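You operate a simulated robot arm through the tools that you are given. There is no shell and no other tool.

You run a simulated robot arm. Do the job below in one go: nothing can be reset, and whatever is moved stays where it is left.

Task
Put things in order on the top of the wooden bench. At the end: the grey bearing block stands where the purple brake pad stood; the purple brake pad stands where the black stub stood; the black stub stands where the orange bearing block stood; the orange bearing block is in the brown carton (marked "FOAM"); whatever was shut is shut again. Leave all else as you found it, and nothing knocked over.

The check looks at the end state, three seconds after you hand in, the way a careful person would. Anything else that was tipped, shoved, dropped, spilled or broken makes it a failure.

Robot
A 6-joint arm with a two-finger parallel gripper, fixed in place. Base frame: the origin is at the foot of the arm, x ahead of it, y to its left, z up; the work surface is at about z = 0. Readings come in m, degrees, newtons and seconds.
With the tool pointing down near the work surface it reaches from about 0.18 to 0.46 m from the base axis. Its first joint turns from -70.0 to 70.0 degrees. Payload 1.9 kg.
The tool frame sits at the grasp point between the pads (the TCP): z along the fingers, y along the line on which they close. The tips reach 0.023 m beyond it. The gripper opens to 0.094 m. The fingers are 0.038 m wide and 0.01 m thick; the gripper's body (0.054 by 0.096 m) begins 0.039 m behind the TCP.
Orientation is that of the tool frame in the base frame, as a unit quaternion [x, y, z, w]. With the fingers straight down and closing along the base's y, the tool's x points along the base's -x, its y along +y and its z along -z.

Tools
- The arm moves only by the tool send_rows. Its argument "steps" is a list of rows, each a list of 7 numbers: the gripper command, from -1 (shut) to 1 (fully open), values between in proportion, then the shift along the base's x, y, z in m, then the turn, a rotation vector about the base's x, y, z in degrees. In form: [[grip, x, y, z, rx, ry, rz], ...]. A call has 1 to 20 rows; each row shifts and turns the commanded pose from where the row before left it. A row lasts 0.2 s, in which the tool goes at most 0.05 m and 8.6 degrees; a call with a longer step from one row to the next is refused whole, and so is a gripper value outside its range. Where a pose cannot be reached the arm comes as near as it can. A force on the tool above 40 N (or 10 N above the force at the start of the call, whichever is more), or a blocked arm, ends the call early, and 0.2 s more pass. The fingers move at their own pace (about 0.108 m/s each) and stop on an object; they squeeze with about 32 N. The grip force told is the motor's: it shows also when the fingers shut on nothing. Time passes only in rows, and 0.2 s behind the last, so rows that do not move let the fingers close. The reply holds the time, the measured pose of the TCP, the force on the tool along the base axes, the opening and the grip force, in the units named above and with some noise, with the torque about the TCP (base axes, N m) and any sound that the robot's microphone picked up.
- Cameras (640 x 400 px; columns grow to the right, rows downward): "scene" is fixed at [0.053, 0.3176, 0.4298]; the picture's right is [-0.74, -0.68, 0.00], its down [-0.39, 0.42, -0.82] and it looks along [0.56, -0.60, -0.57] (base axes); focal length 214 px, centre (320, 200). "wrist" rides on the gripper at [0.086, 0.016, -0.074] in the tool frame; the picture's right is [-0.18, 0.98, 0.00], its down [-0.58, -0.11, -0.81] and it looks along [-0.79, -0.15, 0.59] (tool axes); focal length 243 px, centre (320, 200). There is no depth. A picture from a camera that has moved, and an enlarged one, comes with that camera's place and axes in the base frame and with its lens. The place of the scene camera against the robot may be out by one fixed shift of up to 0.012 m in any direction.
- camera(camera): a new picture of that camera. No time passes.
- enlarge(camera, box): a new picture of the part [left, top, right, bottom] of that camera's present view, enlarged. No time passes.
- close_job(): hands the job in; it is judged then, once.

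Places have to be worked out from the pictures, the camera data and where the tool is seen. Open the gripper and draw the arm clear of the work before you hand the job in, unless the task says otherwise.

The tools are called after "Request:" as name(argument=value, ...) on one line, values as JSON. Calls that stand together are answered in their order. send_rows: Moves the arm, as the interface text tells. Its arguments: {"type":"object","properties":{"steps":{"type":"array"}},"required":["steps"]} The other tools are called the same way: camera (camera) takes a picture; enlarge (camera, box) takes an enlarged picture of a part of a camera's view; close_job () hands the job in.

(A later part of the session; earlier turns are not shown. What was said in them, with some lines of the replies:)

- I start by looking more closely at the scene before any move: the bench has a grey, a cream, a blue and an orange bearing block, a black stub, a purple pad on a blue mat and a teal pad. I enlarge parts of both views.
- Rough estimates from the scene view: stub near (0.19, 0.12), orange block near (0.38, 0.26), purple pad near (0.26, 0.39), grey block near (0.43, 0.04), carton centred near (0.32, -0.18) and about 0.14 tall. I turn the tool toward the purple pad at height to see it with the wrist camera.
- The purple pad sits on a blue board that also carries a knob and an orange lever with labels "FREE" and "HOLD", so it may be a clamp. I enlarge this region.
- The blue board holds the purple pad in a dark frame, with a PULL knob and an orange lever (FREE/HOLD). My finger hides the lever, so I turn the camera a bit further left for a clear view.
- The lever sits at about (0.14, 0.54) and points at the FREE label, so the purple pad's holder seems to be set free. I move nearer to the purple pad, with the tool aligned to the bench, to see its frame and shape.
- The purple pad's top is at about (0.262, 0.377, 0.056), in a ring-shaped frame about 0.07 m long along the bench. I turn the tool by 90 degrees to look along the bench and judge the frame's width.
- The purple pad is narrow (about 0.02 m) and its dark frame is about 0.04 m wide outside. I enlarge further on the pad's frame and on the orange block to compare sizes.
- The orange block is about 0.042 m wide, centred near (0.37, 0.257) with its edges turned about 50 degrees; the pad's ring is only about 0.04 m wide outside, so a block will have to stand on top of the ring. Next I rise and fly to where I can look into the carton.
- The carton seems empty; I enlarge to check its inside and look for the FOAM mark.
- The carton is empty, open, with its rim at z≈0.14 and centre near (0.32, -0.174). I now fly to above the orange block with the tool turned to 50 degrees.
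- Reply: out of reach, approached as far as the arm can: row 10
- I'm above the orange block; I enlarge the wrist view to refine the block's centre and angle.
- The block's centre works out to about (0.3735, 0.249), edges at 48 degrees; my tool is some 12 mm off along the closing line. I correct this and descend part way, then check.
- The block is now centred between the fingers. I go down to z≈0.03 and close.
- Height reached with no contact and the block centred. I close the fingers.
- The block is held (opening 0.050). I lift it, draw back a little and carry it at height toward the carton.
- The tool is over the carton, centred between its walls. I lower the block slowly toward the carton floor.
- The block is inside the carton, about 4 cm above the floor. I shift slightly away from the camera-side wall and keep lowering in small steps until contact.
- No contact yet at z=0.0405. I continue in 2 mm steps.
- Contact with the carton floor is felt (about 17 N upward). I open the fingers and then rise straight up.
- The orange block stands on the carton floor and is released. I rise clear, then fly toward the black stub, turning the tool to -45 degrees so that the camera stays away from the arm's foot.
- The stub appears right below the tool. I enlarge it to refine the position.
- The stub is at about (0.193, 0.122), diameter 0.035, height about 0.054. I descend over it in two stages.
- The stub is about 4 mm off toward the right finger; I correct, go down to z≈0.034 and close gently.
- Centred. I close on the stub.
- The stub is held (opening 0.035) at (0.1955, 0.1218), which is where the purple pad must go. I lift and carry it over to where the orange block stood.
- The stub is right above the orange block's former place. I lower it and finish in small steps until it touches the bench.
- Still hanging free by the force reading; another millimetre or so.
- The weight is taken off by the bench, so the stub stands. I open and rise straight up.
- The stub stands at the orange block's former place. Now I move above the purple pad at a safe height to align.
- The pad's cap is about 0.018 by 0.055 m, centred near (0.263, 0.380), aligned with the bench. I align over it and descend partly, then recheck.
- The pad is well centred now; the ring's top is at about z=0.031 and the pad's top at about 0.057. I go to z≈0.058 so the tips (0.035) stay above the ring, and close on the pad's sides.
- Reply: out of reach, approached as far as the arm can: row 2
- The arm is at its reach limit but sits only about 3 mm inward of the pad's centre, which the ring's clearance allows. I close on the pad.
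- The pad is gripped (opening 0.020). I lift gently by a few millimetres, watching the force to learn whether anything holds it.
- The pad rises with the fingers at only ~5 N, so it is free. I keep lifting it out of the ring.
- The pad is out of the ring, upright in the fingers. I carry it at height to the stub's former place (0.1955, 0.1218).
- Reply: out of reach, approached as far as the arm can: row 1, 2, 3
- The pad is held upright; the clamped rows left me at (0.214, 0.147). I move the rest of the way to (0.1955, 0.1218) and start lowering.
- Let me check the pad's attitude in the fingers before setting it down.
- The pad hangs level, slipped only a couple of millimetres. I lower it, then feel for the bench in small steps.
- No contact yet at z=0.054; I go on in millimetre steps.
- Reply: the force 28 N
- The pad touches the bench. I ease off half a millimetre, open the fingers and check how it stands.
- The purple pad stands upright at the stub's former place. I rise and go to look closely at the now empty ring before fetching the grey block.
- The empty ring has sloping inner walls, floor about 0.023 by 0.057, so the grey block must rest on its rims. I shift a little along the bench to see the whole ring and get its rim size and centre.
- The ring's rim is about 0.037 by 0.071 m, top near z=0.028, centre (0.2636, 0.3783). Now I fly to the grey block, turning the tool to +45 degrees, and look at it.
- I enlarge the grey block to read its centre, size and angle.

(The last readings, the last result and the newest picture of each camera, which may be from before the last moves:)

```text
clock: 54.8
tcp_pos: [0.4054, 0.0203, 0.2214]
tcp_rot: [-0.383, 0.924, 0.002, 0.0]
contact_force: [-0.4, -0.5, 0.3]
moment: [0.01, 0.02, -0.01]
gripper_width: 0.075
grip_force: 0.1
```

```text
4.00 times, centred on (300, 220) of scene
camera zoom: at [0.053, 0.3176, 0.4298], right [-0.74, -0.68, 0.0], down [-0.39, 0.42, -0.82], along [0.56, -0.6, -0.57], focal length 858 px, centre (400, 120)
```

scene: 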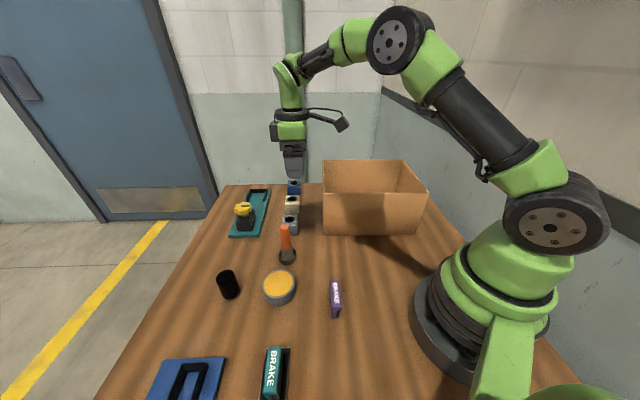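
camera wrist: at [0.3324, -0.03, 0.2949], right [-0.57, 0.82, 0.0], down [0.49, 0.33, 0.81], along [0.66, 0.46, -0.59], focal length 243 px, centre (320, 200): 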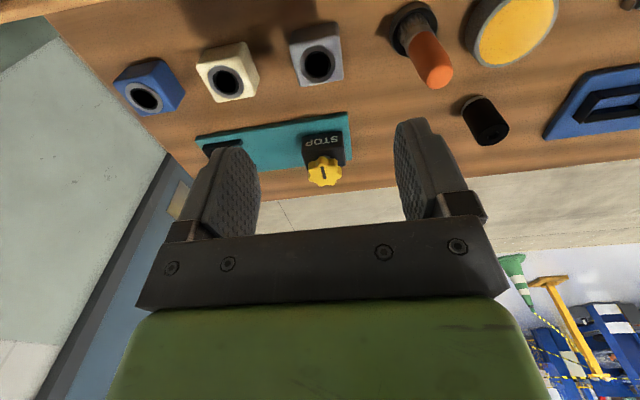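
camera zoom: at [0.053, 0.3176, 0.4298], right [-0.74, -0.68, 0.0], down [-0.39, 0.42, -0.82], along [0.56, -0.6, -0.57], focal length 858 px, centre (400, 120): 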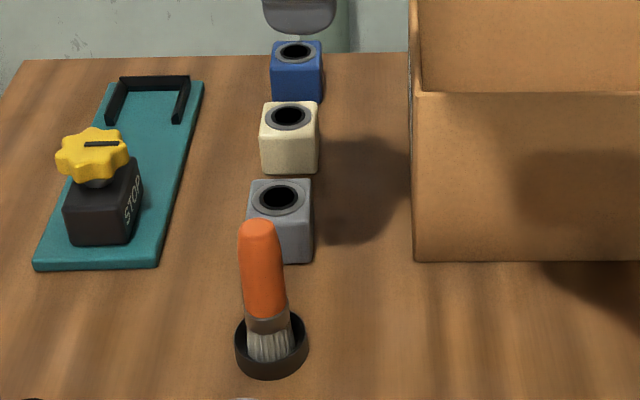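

The grey block is at about (0.427, 0.0325), 0.05 along the bench by about 0.044 across. The carton wall and the brush limit where the wrist camera may be, so I want the tool at +135 degrees (camera over the cream block); I test that turn here at height.

Request:
send_rows(steps=[[0.6, 0, 0, 0, 0, 0, 7.5], [0.6, 0, 0, 0, 0, 0, 7.5], [0.6, 0, 0, 0, 0, 0, 7.5], [0.6, 0, 0, 0, 0, 0, 7.5], [0.6, 0, 0, 0, 0, 0, 7.5], [0.6, 0, 0, 0, 0, 0, 7.5], [0.6, 0, 0, 0, 0, 0, 7.5], [0.6, 0, 0, 0, 0, 0, 7.5], [0.6, 0, 0, 0, 0, 0, 7.5], [0.6, 0, 0, 0, 0, 0, 7.5], [0.6, 0, 0, 0, 0, 0, 7.5], [0.6, 0, 0, 0, 0, 0, 7.5], [0.6, 0, 0, 0, 0, 0, 0]])

Request:
camera(camera="wrist")

Request:
camera(camera="scene")

```text
clock: 57.6
tcp_pos: [0.4052, 0.0209, 0.2212]
tcp_rot: [0.924, -0.382, -0.002, 0.002]
contact_force: [-0.2, -0.1, 0.1]
moment: [0.01, 0.03, -0.03]
gripper_width: 0.075
grip_force: 0.0
```

```text
taken
camera wrist: at [0.4542, -0.0528, 0.2937], right [-0.82, -0.57, 0.0], down [-0.33, 0.49, 0.81], along [-0.46, 0.66, -0.59], focal length 243 px, centre (320, 200)
```

wrist: 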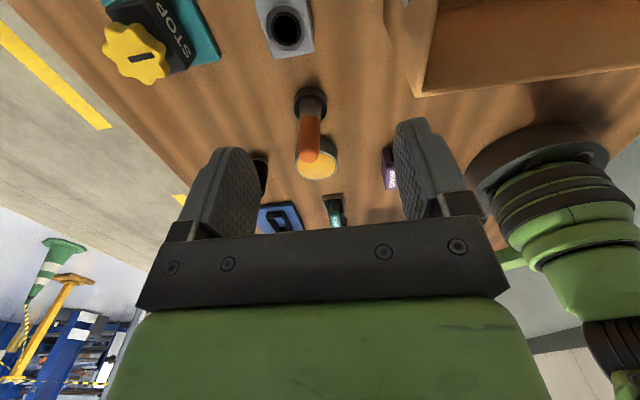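

```text
taken
```

scene: 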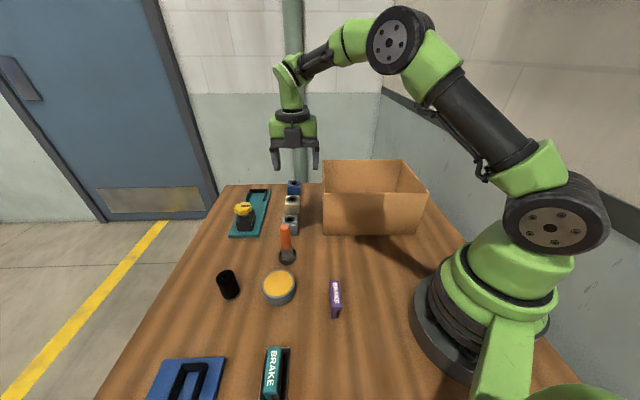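

The turn works. I enlarge the grey block from this side to refine its place.

Request:
enlarge(camera="wrist", box=[220, 0, 380, 100])

```text
4.00 times, centred on (300, 50) of wrist
camera zoom: at [0.4542, -0.0528, 0.2937], right [-0.82, -0.57, 0.0], down [-0.33, 0.49, 0.81], along [-0.46, 0.66, -0.59], focal length 970 px, centre (400, 800)
```

zoom: 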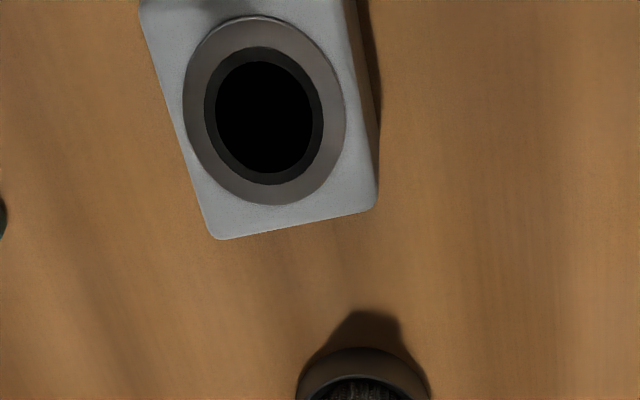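

Combining both views, the grey block's centre is near (0.429, 0.0345). I move above it and descend to about z=0.09, then recheck.

Request:
send_rows(steps=[[0.6, 0.0119, 0.0068, -0.02, 0, 0, 0], [0.6, 0.0119, 0.0068, -0.03, 0, 0, 0], [0.6, 0, 0, -0.04, 0, 0, 0], [0.6, 0, 0, -0.04, 0, 0, 0], [0.6, 0, 0, 0, 0, 0, 0]])

Request:
camera(camera="wrist")

Request:
enlarge(camera="scene", box=[220, 120, 380, 270])

```text
clock: 58.8
tcp_pos: [0.4303, 0.0358, 0.0898]
tcp_rot: [0.924, -0.383, 0.0, 0.002]
contact_force: [-0.4, 0.0, 0.2]
moment: [0.03, 0.02, 0.04]
gripper_width: 0.0754
grip_force: 0.0
```

```text
taken
camera wrist: at [0.4778, -0.0376, 0.164], right [-0.83, -0.56, 0.0], down [-0.33, 0.49, 0.81], along [-0.46, 0.66, -0.59], focal length 243 px, centre (320, 200)
```

wrist: 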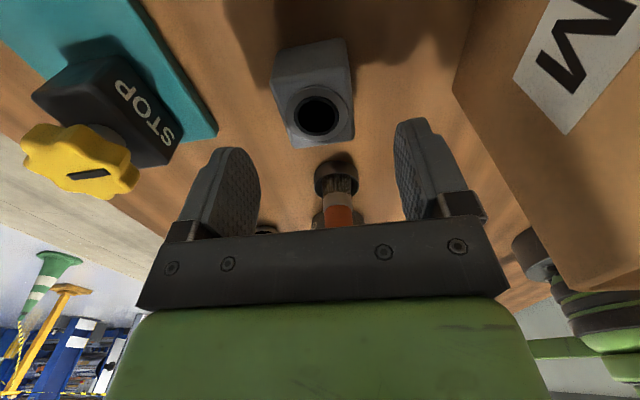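

```text
2.67 times, centred on (300, 195) of scene
camera zoom: at [0.053, 0.3176, 0.4298], right [-0.74, -0.68, 0.0], down [-0.39, 0.42, -0.82], along [0.56, -0.6, -0.57], focal length 572 px, centre (373, 213)
```

zoom: 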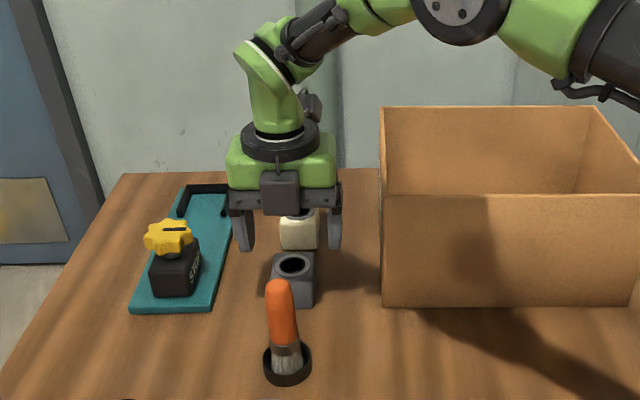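

The "FOAM" mark shows on the carton's side wall, and the grey block is nearly centred. I nudge by 3 mm and descend to z≈0.036.

Request:
send_rows(steps=[[0.6, 0.003, -0.001, -0.02, 0, 0, 0], [0.6, 0, 0, -0.02, 0, 0, 0], [0.6, 0, 0, -0.0135, 0, 0, 0], [0.6, 0, 0, 0, 0, 0, 0]])

Request:
camera(camera="wrist")

Request:
enlarge(camera="scene", box=[220, 140, 380, 270])

```text
clock: 59.8
tcp_pos: [0.4308, 0.0326, 0.0371]
tcp_rot: [0.924, -0.383, -0.001, 0.0]
contact_force: [-0.9, 0.1, 0.5]
moment: [0.06, 0.01, -0.03]
gripper_width: 0.0752
grip_force: 0.1
```

```text
taken
camera wrist: at [0.4802, -0.0398, 0.1102], right [-0.83, -0.56, 0.0], down [-0.33, 0.49, 0.81], along [-0.46, 0.67, -0.59], focal length 243 px, centre (320, 200)
```

wrist: 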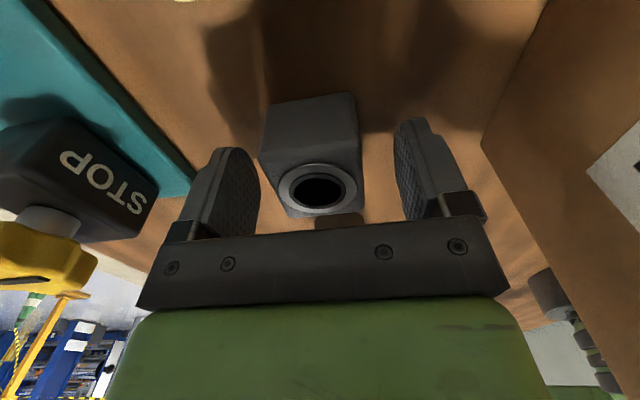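

```text
3.08 times, centred on (300, 205) of scene
camera zoom: at [0.053, 0.3176, 0.4298], right [-0.74, -0.68, 0.0], down [-0.39, 0.42, -0.82], along [0.56, -0.6, -0.57], focal length 660 px, centre (382, 185)
```

zoom: 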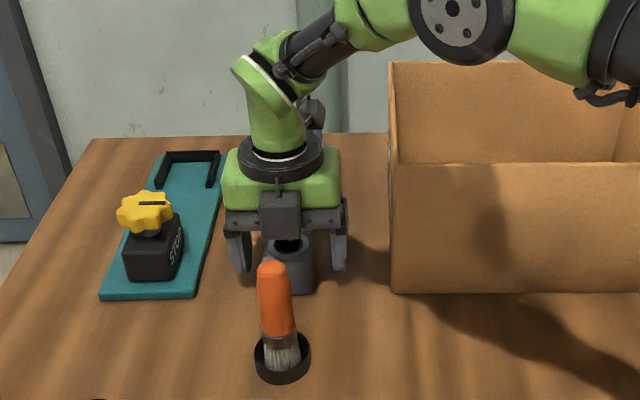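

The block is nicely between the fingers, clear of the neighbours. I close.

Request:
send_rows(steps=[[0.1, 0, 0, 0, 0, 0, 0], [-0.5, 0, 0, 0, 0, 0, 0], [-1, 0, 0, 0, 0, 0, 0], [-1, 0, 0, 0, 0, 0, 0]])

Request:
camera(camera="wrist")

```text
clock: 60.8
tcp_pos: [0.4314, 0.0332, 0.0375]
tcp_rot: [0.924, -0.382, -0.001, 0.0]
contact_force: [1.4, 1.6, 0.2]
moment: [-0.01, -0.05, 0.02]
gripper_width: 0.0439
grip_force: 31.9
```

```text
taken
camera wrist: at [0.4802, -0.0398, 0.1103], right [-0.83, -0.56, 0.0], down [-0.33, 0.49, 0.81], along [-0.46, 0.67, -0.59], focal length 243 px, centre (320, 200)
```

wrist: 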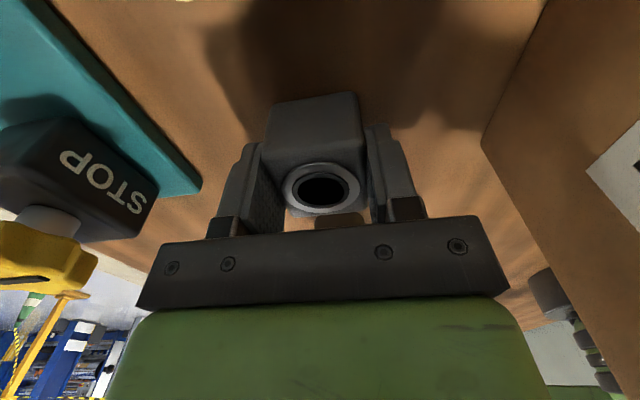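

The grey block is held (0.044 wide). I lift it straight up, then carry it at height toward the blue board while turning the tool to +45 degrees.

Request:
send_rows(steps=[[-1, 0, 0, 0.02, 0, 0, 0], [-1, 0, 0, 0.04, 0, 0, 0], [-1, 0, 0, 0.04, 0, 0, 0], [-1, -0.01, 0, 0.03, 0, 0, 0], [-1, -0.01, 0, 0.03, 0, 0, 0], [-1, -0.0138, 0.0268, 0, 0, 0, -7.5], [-1, -0.0138, 0.0268, 0, 0, 0, -7.5], [-1, -0.0138, 0.0268, 0, 0, 0, -7.5], [-1, -0.0138, 0.0268, 0, 0, 0, -7.5], [-1, -0.0138, 0.0268, 0, 0, 0, -7.5], [-1, -0.0138, 0.0268, 0, 0, 0, -7.5], [-1, -0.0138, 0.0268, 0, 0, 0, -7.5], [-1, -0.0138, 0.0268, 0, 0, 0, -7.5], [-1, -0.0138, 0.0268, 0, 0, 0, -7.5], [-1, -0.0138, 0.0268, 0, 0, 0, -7.5], [-1, -0.0138, 0.0268, 0, 0, 0, -7.5], [-1, -0.0138, 0.0268, 0, 0, 0, -7.5], [-1, 0, 0, 0, 0, 0, 0]])

Request:
camera(camera="wrist")

Request:
camera(camera="scene")

```text
clock: 64.6
tcp_pos: [0.2468, 0.3551, 0.1969]
tcp_rot: [-0.382, 0.924, 0.002, -0.001]
contact_force: [-0.6, -0.3, -4.1]
moment: [0.0, 0.02, -0.02]
gripper_width: 0.0437
grip_force: 32.3
```

```text
taken
camera wrist: at [0.1724, 0.3049, 0.2698], right [-0.56, 0.83, 0.0], down [0.49, 0.33, 0.81], along [0.67, 0.46, -0.59], focal length 243 px, centre (320, 200)
```

wrist: 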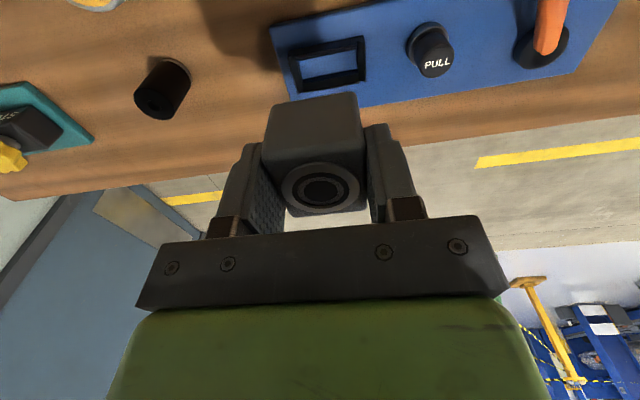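

```text
taken
```

scene: 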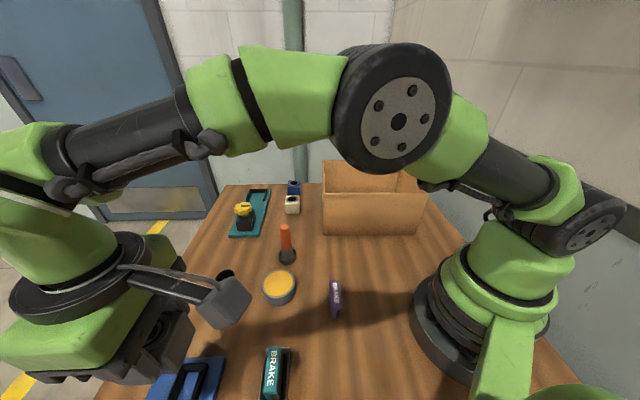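

The ring is in view just beyond the held block. I enlarge to measure the ring's centre again and the block's offset in the fingers.

Request:
enlarge(camera="wrist", box=[250, 10, 410, 110])

Request:
enlarge(camera="wrist", box=[220, 80, 420, 230])

```text
4.00 times, centred on (330, 60) of wrist
camera zoom: at [0.1724, 0.3049, 0.2698], right [-0.56, 0.83, 0.0], down [0.49, 0.33, 0.81], along [0.67, 0.46, -0.59], focal length 970 px, centre (280, 760)
```

zoom: 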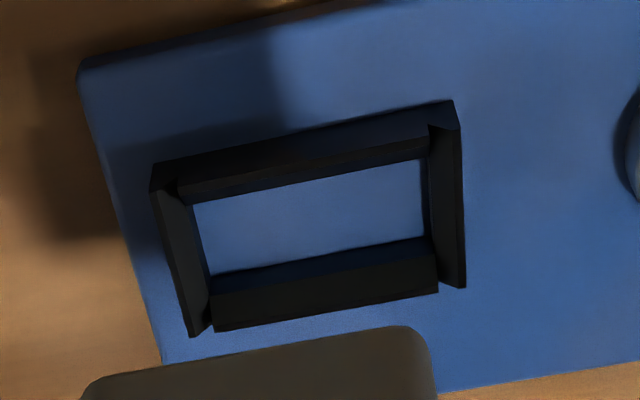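

```text
2.67 times, centred on (320, 155) of wrist
camera zoom: at [0.1724, 0.3049, 0.2698], right [-0.56, 0.83, 0.0], down [0.49, 0.33, 0.81], along [0.67, 0.46, -0.59], focal length 647 px, centre (320, 320)
```

zoom: 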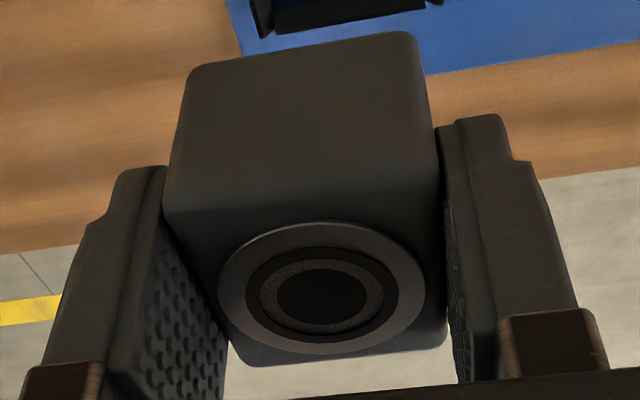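

Ring centre confirmed at (0.2637, 0.378); the block is centred in the fingers within about 2 mm, its 0.05 m side now lies across the ring. I descend inward first, then move out over the ring at z≈0.10 and look.

Request:
send_rows(steps=[[-1, 0, 0, -0.035, 0, 0, 0], [-1, 0, 0, -0.035, 0, 0, 0], [-1, 0.0084, 0.0114, -0.012, 0, 0, 0], [-1, 0.0085, 0.0115, -0.012, 0, 0, 0], [-1, 0, 0, 0, 0, 0, 0]])

Request:
camera(camera="wrist")

Request:
enlarge(camera="wrist", box=[220, 30, 420, 180])

Request:
enlarge(camera="scene", box=[100, 270, 260, 400])

```text
clock: 65.8
tcp_pos: [0.2641, 0.3779, 0.1005]
tcp_rot: [-0.383, 0.924, 0.001, -0.001]
contact_force: [0.4, -0.4, -3.2]
moment: [-0.05, 0.0, 0.03]
gripper_width: 0.0439
grip_force: 32.0
```

```text
taken
camera wrist: at [0.1899, 0.3267, 0.1741], right [-0.56, 0.83, 0.0], down [0.49, 0.33, 0.81], along [0.66, 0.46, -0.59], focal length 243 px, centre (320, 200)
```

wrist: 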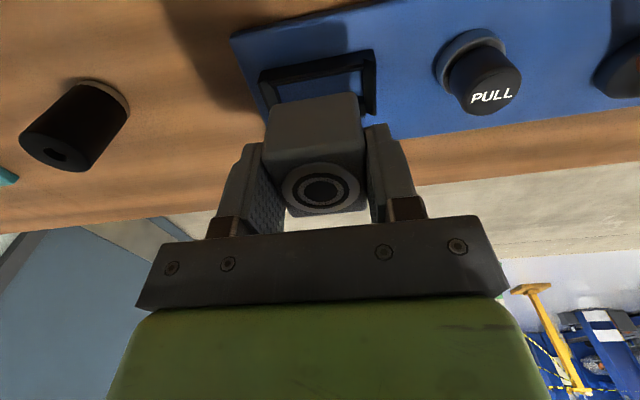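

```text
2.67 times, centred on (320, 105) of wrist
camera zoom: at [0.1899, 0.3267, 0.1741], right [-0.56, 0.83, 0.0], down [0.49, 0.33, 0.81], along [0.66, 0.46, -0.59], focal length 647 px, centre (320, 453)
```

zoom: 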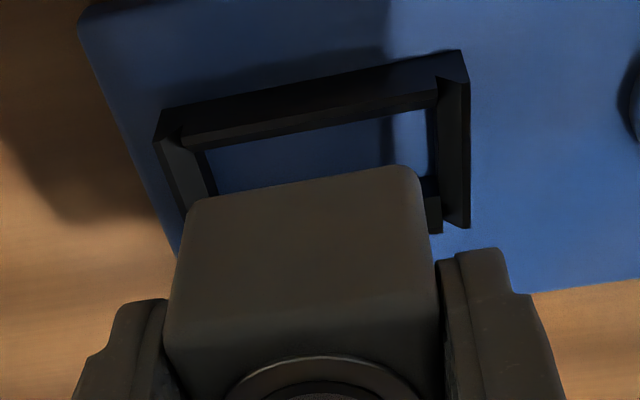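

```text
3.08 times, centred on (180, 335) of scene
camera zoom: at [0.053, 0.3176, 0.4298], right [-0.74, -0.68, 0.0], down [-0.39, 0.42, -0.82], along [0.56, -0.6, -0.57], focal length 660 px, centre (751, -215)
```

zoom: 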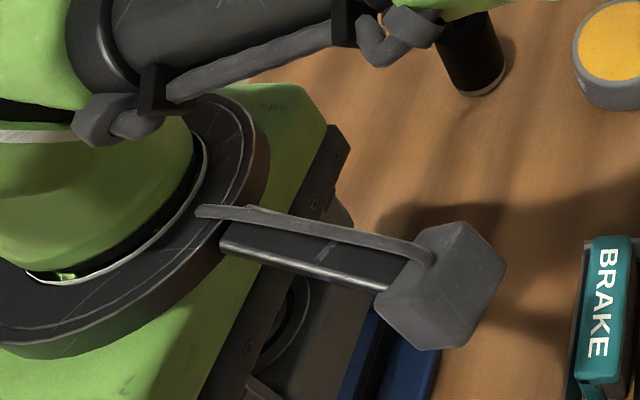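

The block sits centred over the ring within a couple of millimetres. I lower it to just above the rim, then feel for contact in small steps.

Request:
send_rows(steps=[[-1, 0, 0, -0.015, 0, 0, 0], [-1, 0, 0, -0.01, 0, 0, 0], [-1, 0, 0, -0.005, 0, 0, 0], [-1, 0, 0, 0, 0, 0, 0]])

Request:
enlarge(camera="wrist", box=[220, 50, 420, 200])

```text
clock: 66.8
tcp_pos: [0.2618, 0.3774, 0.0714]
tcp_rot: [-0.382, 0.924, 0.002, 0.0]
contact_force: [-0.5, 0.7, -4.0]
moment: [-0.04, -0.02, 0.01]
gripper_width: 0.0438
grip_force: 32.1
```

```text
2.67 times, centred on (320, 125) of wrist
camera zoom: at [0.1892, 0.326, 0.1449], right [-0.56, 0.83, 0.0], down [0.49, 0.33, 0.81], along [0.66, 0.46, -0.59], focal length 647 px, centre (320, 400)
```

zoom: 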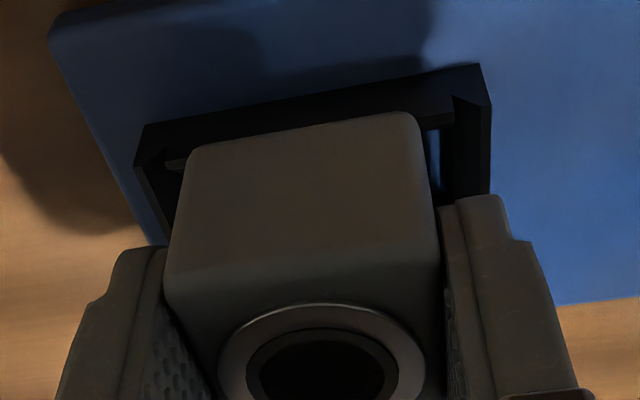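

Still clear, with about 7 mm overhang on the near side as wanted. I lower further in small steps.

Request:
send_rows(steps=[[-1, 0, 0, -0.002, 0, 0, 0], [-1, 0, 0, -0.0015, 0, 0, 0], [-1, 0, 0, 0, 0, 0, 0]])

```text
clock: 67.6
tcp_pos: [0.2643, 0.3768, 0.0693]
tcp_rot: [-0.383, 0.924, 0.0, 0.0]
contact_force: [-0.5, 0.2, -3.6]
moment: [-0.04, 0.04, 0.0]
gripper_width: 0.0439
grip_force: 31.6
```

Request:
send_rows(steps=[[-1, 0, 0, -0.0015, 0, 0, 0], [-1, 0, 0, -0.0015, 0, 0, 0], [-1, 0, 0, 0, 0, 0, 0]])

```text
clock: 68.4
tcp_pos: [0.2632, 0.3781, 0.0665]
tcp_rot: [-0.383, 0.924, 0.002, 0.0]
contact_force: [-0.3, -0.3, -3.8]
moment: [-0.02, 0.03, 0.0]
gripper_width: 0.0439
grip_force: 31.9
```

Request:
send_rows(steps=[[-1, 0, 0, -0.0015, 0, 0, 0], [-1, 0, 0, -0.001, 0, 0, 0], [-1, 0, 0, 0, 0, 0, 0]])

Request:
enlarge(camera="wrist", box=[220, 50, 420, 200])

```text
clock: 69.2
tcp_pos: [0.2641, 0.3776, 0.0651]
tcp_rot: [-0.382, 0.924, 0.002, 0.001]
contact_force: [-4.2, -6.9, 19.0]
moment: [-0.67, 0.2, -0.12]
gripper_width: 0.0439
grip_force: 32.1
```

```text
2.67 times, centred on (320, 125) of wrist
camera zoom: at [0.1901, 0.3272, 0.1381], right [-0.56, 0.83, 0.0], down [0.49, 0.33, 0.81], along [0.67, 0.46, -0.59], focal length 647 px, centre (320, 400)
```

zoom: 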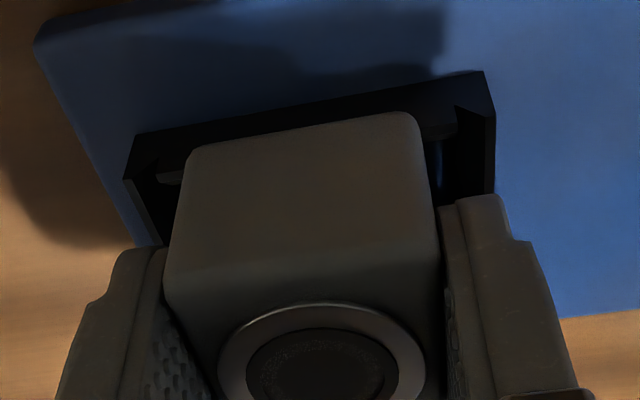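

Contact is felt (19 N, mostly on the near rim). I ease off slightly and open the fingers slowly.

Request:
send_rows(steps=[[-1, 0, 0, 0.0006, 0, 0, 0], [-0.1, 0, 0, 0, 0, 0, 0], [0.05, 0, 0, 0, 0, 0, 0], [0.2, 0, 0, 0, 0, 0, 0], [0.2, 0, 0, 0, 0, 0, 0]])

Request:
camera(camera="wrist")

Request:
enlarge(camera="wrist", box=[220, 50, 420, 200])

```text
clock: 70.4
tcp_pos: [0.2629, 0.3759, 0.0637]
tcp_rot: [-0.383, 0.924, 0.002, 0.001]
contact_force: [-1.3, -0.2, 0.6]
moment: [0.0, 0.0, -0.02]
gripper_width: 0.0564
grip_force: 0.1
```

```text
taken
camera wrist: at [0.1899, 0.3264, 0.1376], right [-0.56, 0.83, 0.0], down [0.49, 0.33, 0.81], along [0.67, 0.46, -0.59], focal length 243 px, centre (320, 200)
```

wrist: 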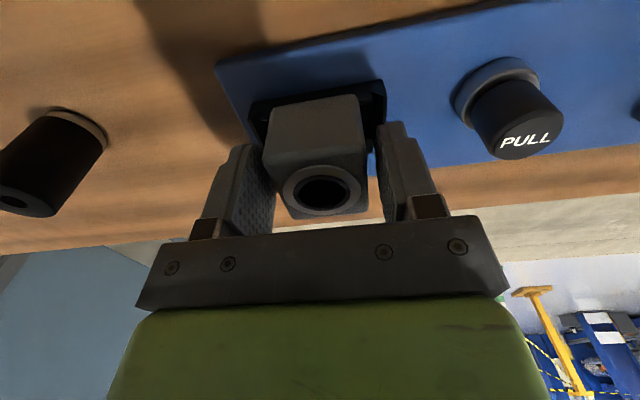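

```text
2.67 times, centred on (320, 125) of wrist
camera zoom: at [0.1899, 0.3264, 0.1376], right [-0.56, 0.83, 0.0], down [0.49, 0.33, 0.81], along [0.67, 0.46, -0.59], focal length 647 px, centre (320, 400)
```

zoom: 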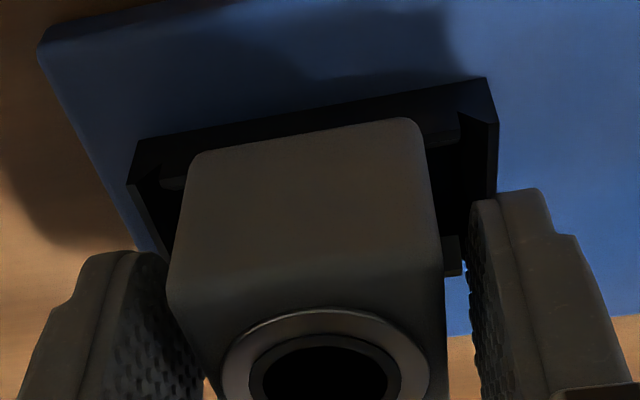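

The block stands level on the ring after release. I open further and rise straight up, then inspect.

Request:
send_rows(steps=[[0.4, 0, 0, 0, 0, 0, 0], [0.5, 0, 0, 0.01, 0, 0, 0], [0.5, 0, 0, 0.02, 0, 0, 0], [0.5, 0, 0, 0.03, 0, 0, 0], [0.5, -0.01, -0.012, 0.03, 0, 0, 0], [0.5, -0.01, -0.012, 0.03, 0, 0, 0]])

Request:
camera(camera="wrist")

Request:
enlarge(camera="wrist", box=[240, 10, 420, 130])

Request:
camera(camera="scene")

```text
clock: 71.8
tcp_pos: [0.2448, 0.354, 0.1842]
tcp_rot: [-0.382, 0.924, 0.002, 0.0]
contact_force: [0.1, 0.9, -0.4]
moment: [0.05, -0.01, -0.01]
gripper_width: 0.0705
grip_force: 0.0
```

```text
taken
camera wrist: at [0.1706, 0.303, 0.2572], right [-0.56, 0.83, 0.0], down [0.49, 0.33, 0.81], along [0.66, 0.46, -0.59], focal length 243 px, centre (320, 200)
```

wrist: 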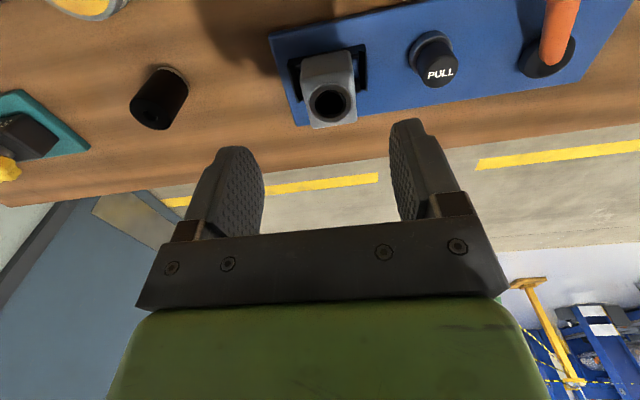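

```text
3.33 times, centred on (330, 70) of wrist
camera zoom: at [0.1706, 0.303, 0.2572], right [-0.56, 0.83, 0.0], down [0.49, 0.33, 0.81], along [0.66, 0.46, -0.59], focal length 809 px, centre (287, 633)
```

zoom: 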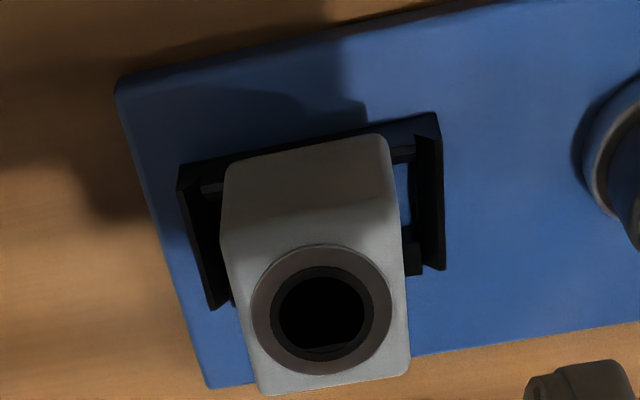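

```text
taken
```

scene: 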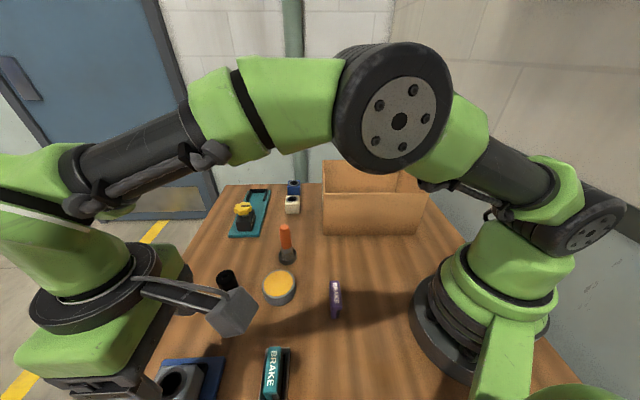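

Seen corners match a level block of 0.05 × 0.044 × 0.04 m standing centred on the ring. I draw the arm back up to a neutral pose to inspect everything with the scene camera.

Request:
send_rows(steps=[[0.5, 0, -0.02, 0.03, 0, 0, -5], [0.5, 0, -0.03, 0.03, 0, 0, -5], [0.5, 0, -0.035, 0.03, 0, 0, -5], [0.5, 0, -0.035, 0.03, 0, 0, -5], [0.5, 0, -0.035, 0.02, 0, 0, -5], [0.5, 0, -0.035, 0, 0, 0, -5], [0.5, 0, -0.035, 0, 0, 0, -5], [0.5, 0, -0.035, 0, 0, 0, -5], [0.5, 0, -0.03, 0, 0, 0, -5], [0.5, 0, 0, 0, 0, 0, 0]])

Request:
camera(camera="scene")

Request:
enlarge(camera="scene", box=[100, 250, 420, 400])

Request:
enlarge(camera="scene", box=[130, 330, 240, 400])

Request:
camera(camera="wrist")

```text
clock: 74.0
tcp_pos: [0.2441, 0.0611, 0.3241]
tcp_rot: [0.001, 1.0, 0.001, 0.001]
contact_force: [0.5, 0.2, 0.6]
moment: [0.0, -0.02, -0.01]
gripper_width: 0.0705
grip_force: 0.1
```

```text
taken
```

scene: 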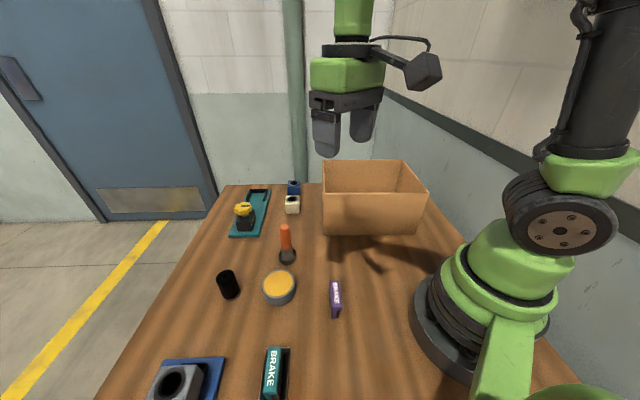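

```text
2.00 times, centred on (260, 325) of scene
camera zoom: at [0.053, 0.3176, 0.4298], right [-0.74, -0.68, 0.0], down [-0.39, 0.42, -0.82], along [0.56, -0.6, -0.57], focal length 429 px, centre (440, -50)
```

zoom: 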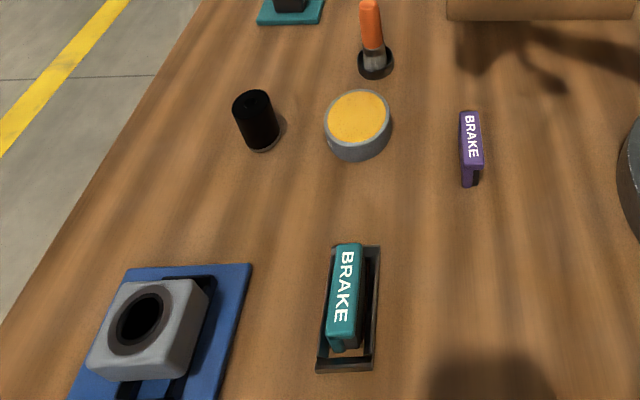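

```text
5.71 times, centred on (185, 365) of scene
camera zoom: at [0.053, 0.3176, 0.4298], right [-0.74, -0.68, 0.0], down [-0.39, 0.42, -0.82], along [0.56, -0.6, -0.57], focal length 1226 px, centre (1091, -743)
```

zoom: 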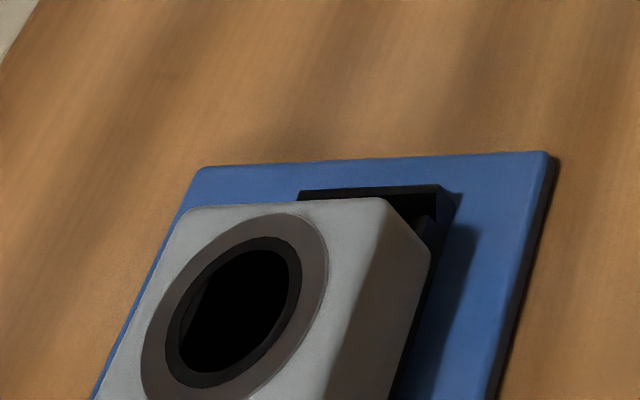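

```text
taken
camera wrist: at [0.156, 0.0769, 0.3983], right [0.19, 0.98, 0.0], down [0.58, -0.11, 0.81], along [0.79, -0.15, -0.59], focal length 243 px, centre (320, 200)
```

wrist: 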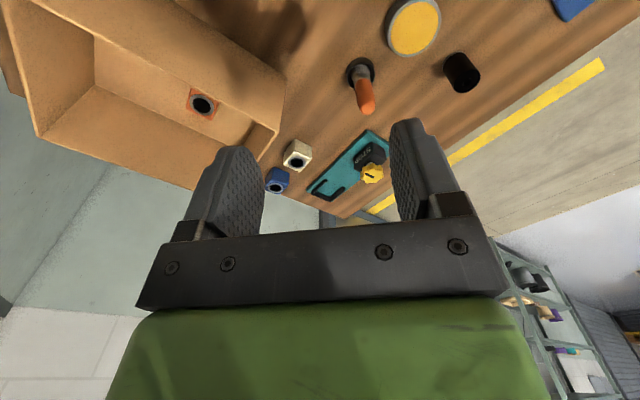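

All four objects look right: orange block in the carton, stub, purple pad upright, grey block on the ring. I check the grey block's levelness and the purple pad once more in close-up.

Request:
enlarge(camera="scene", box=[130, 355, 220, 400])

Request:
enlarge(camera="scene", box=[300, 260, 380, 330])

Request:
enlarge(camera="wrist", box=[80, 20, 400, 220])

Request:
enlarge(camera="scene", box=[200, 170, 440, 310])

```text
7.11 times, centred on (175, 378) of scene
camera zoom: at [0.053, 0.3176, 0.4298], right [-0.74, -0.68, 0.0], down [-0.39, 0.42, -0.82], along [0.56, -0.6, -0.57], focal length 1525 px, centre (1351, -1062)
```

zoom: 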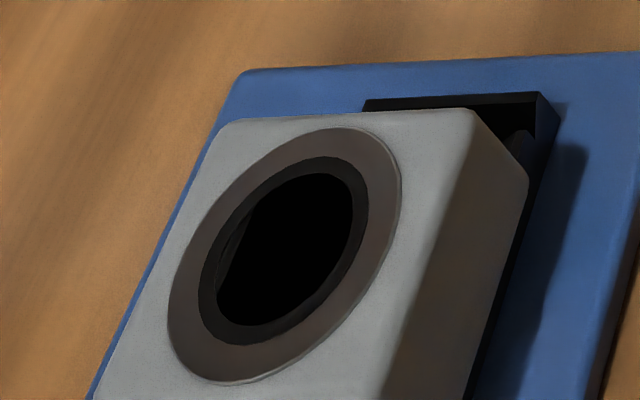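

```text
5.71 times, centred on (340, 295) of scene
camera zoom: at [0.053, 0.3176, 0.4298], right [-0.74, -0.68, 0.0], down [-0.39, 0.42, -0.82], along [0.56, -0.6, -0.57], focal length 1226 px, centre (206, -343)
```

zoom: 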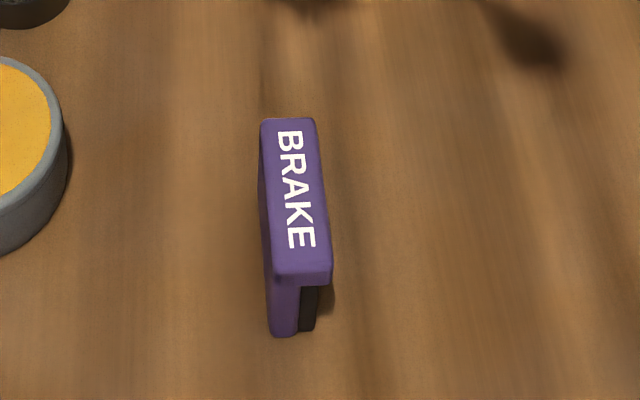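

```text
2.00 times, centred on (240, 120) of wrist
camera zoom: at [0.156, 0.0769, 0.3983], right [0.19, 0.98, 0.0], down [0.58, -0.11, 0.81], along [0.79, -0.15, -0.59], focal length 485 px, centre (480, 360)
```

zoom: 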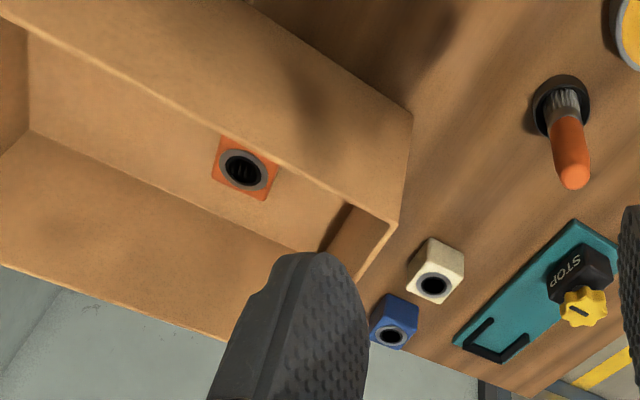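

```text
2.67 times, centred on (320, 240) of scene
camera zoom: at [0.053, 0.3176, 0.4298], right [-0.74, -0.68, 0.0], down [-0.39, 0.42, -0.82], along [0.56, -0.6, -0.57], focal length 572 px, centre (320, 93)
```

zoom: 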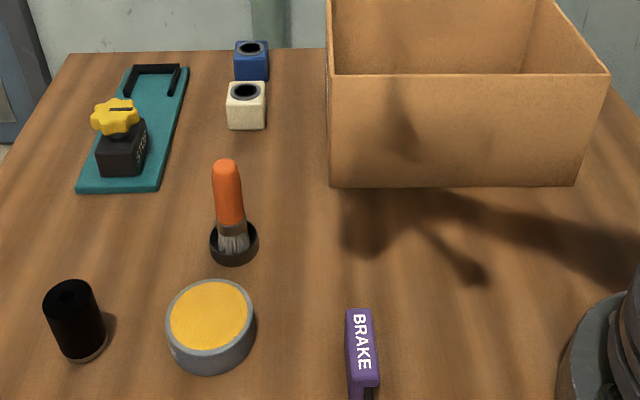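

Everything stands upright and the neighbours are where they were (brush, tin, cream and blue blocks, boards, lever, carton). I open the gripper fully with the arm clear of the work.

Request:
send_rows(steps=[[1, 0, 0, 0.01, 0, 0, 0], [1, 0, 0, 0, 0, 0, 0], [1, 0, 0, 0, 0, 0, 0]])

Request:
camera(camera="scene")

```text
clock: 74.8
tcp_pos: [0.2447, 0.0611, 0.3345]
tcp_rot: [0.001, 1.0, 0.002, 0.001]
contact_force: [-0.4, -0.4, 0.1]
moment: [-0.01, -0.01, 0.0]
gripper_width: 0.0942
grip_force: 0.0
```

```text
taken
```

scene: 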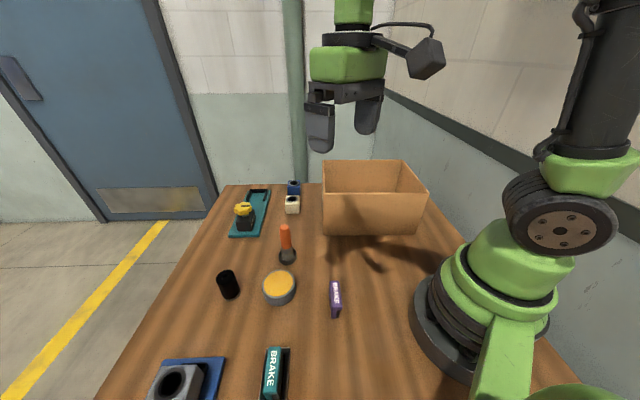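

The gripper is open and the arm is clear. All objects are at their asked places and nothing else was disturbed, so I hand in the job.

Request:
close_job()

```text
The job is handed in.
```

I moved all four objects to where you asked and handed the job in. In the last pictures everything stands upright and nothing else has moved.

- **Orange bearing block:** it stands on the floor of the "FOAM" carton.
- **Black stub:** it stands where the orange block stood.
- **Purple brake pad:** it stands upright where the black stub stood, about 5 mm off the stub's exact centre along the bench.
- **Grey bearing block:** it stands centred and level over the purple pad's place, but on top of the pad's ring. The block measures 0.05 by 0.044 m and the ring's opening is too narrow for it. I also turned it a quarter turn so its longer side spans the ring.

I found nothing shut that needed opening. The lever on the blue board already pointed to FREE and the pad lifted out easily, so I left the lever and the PULL knob alone.
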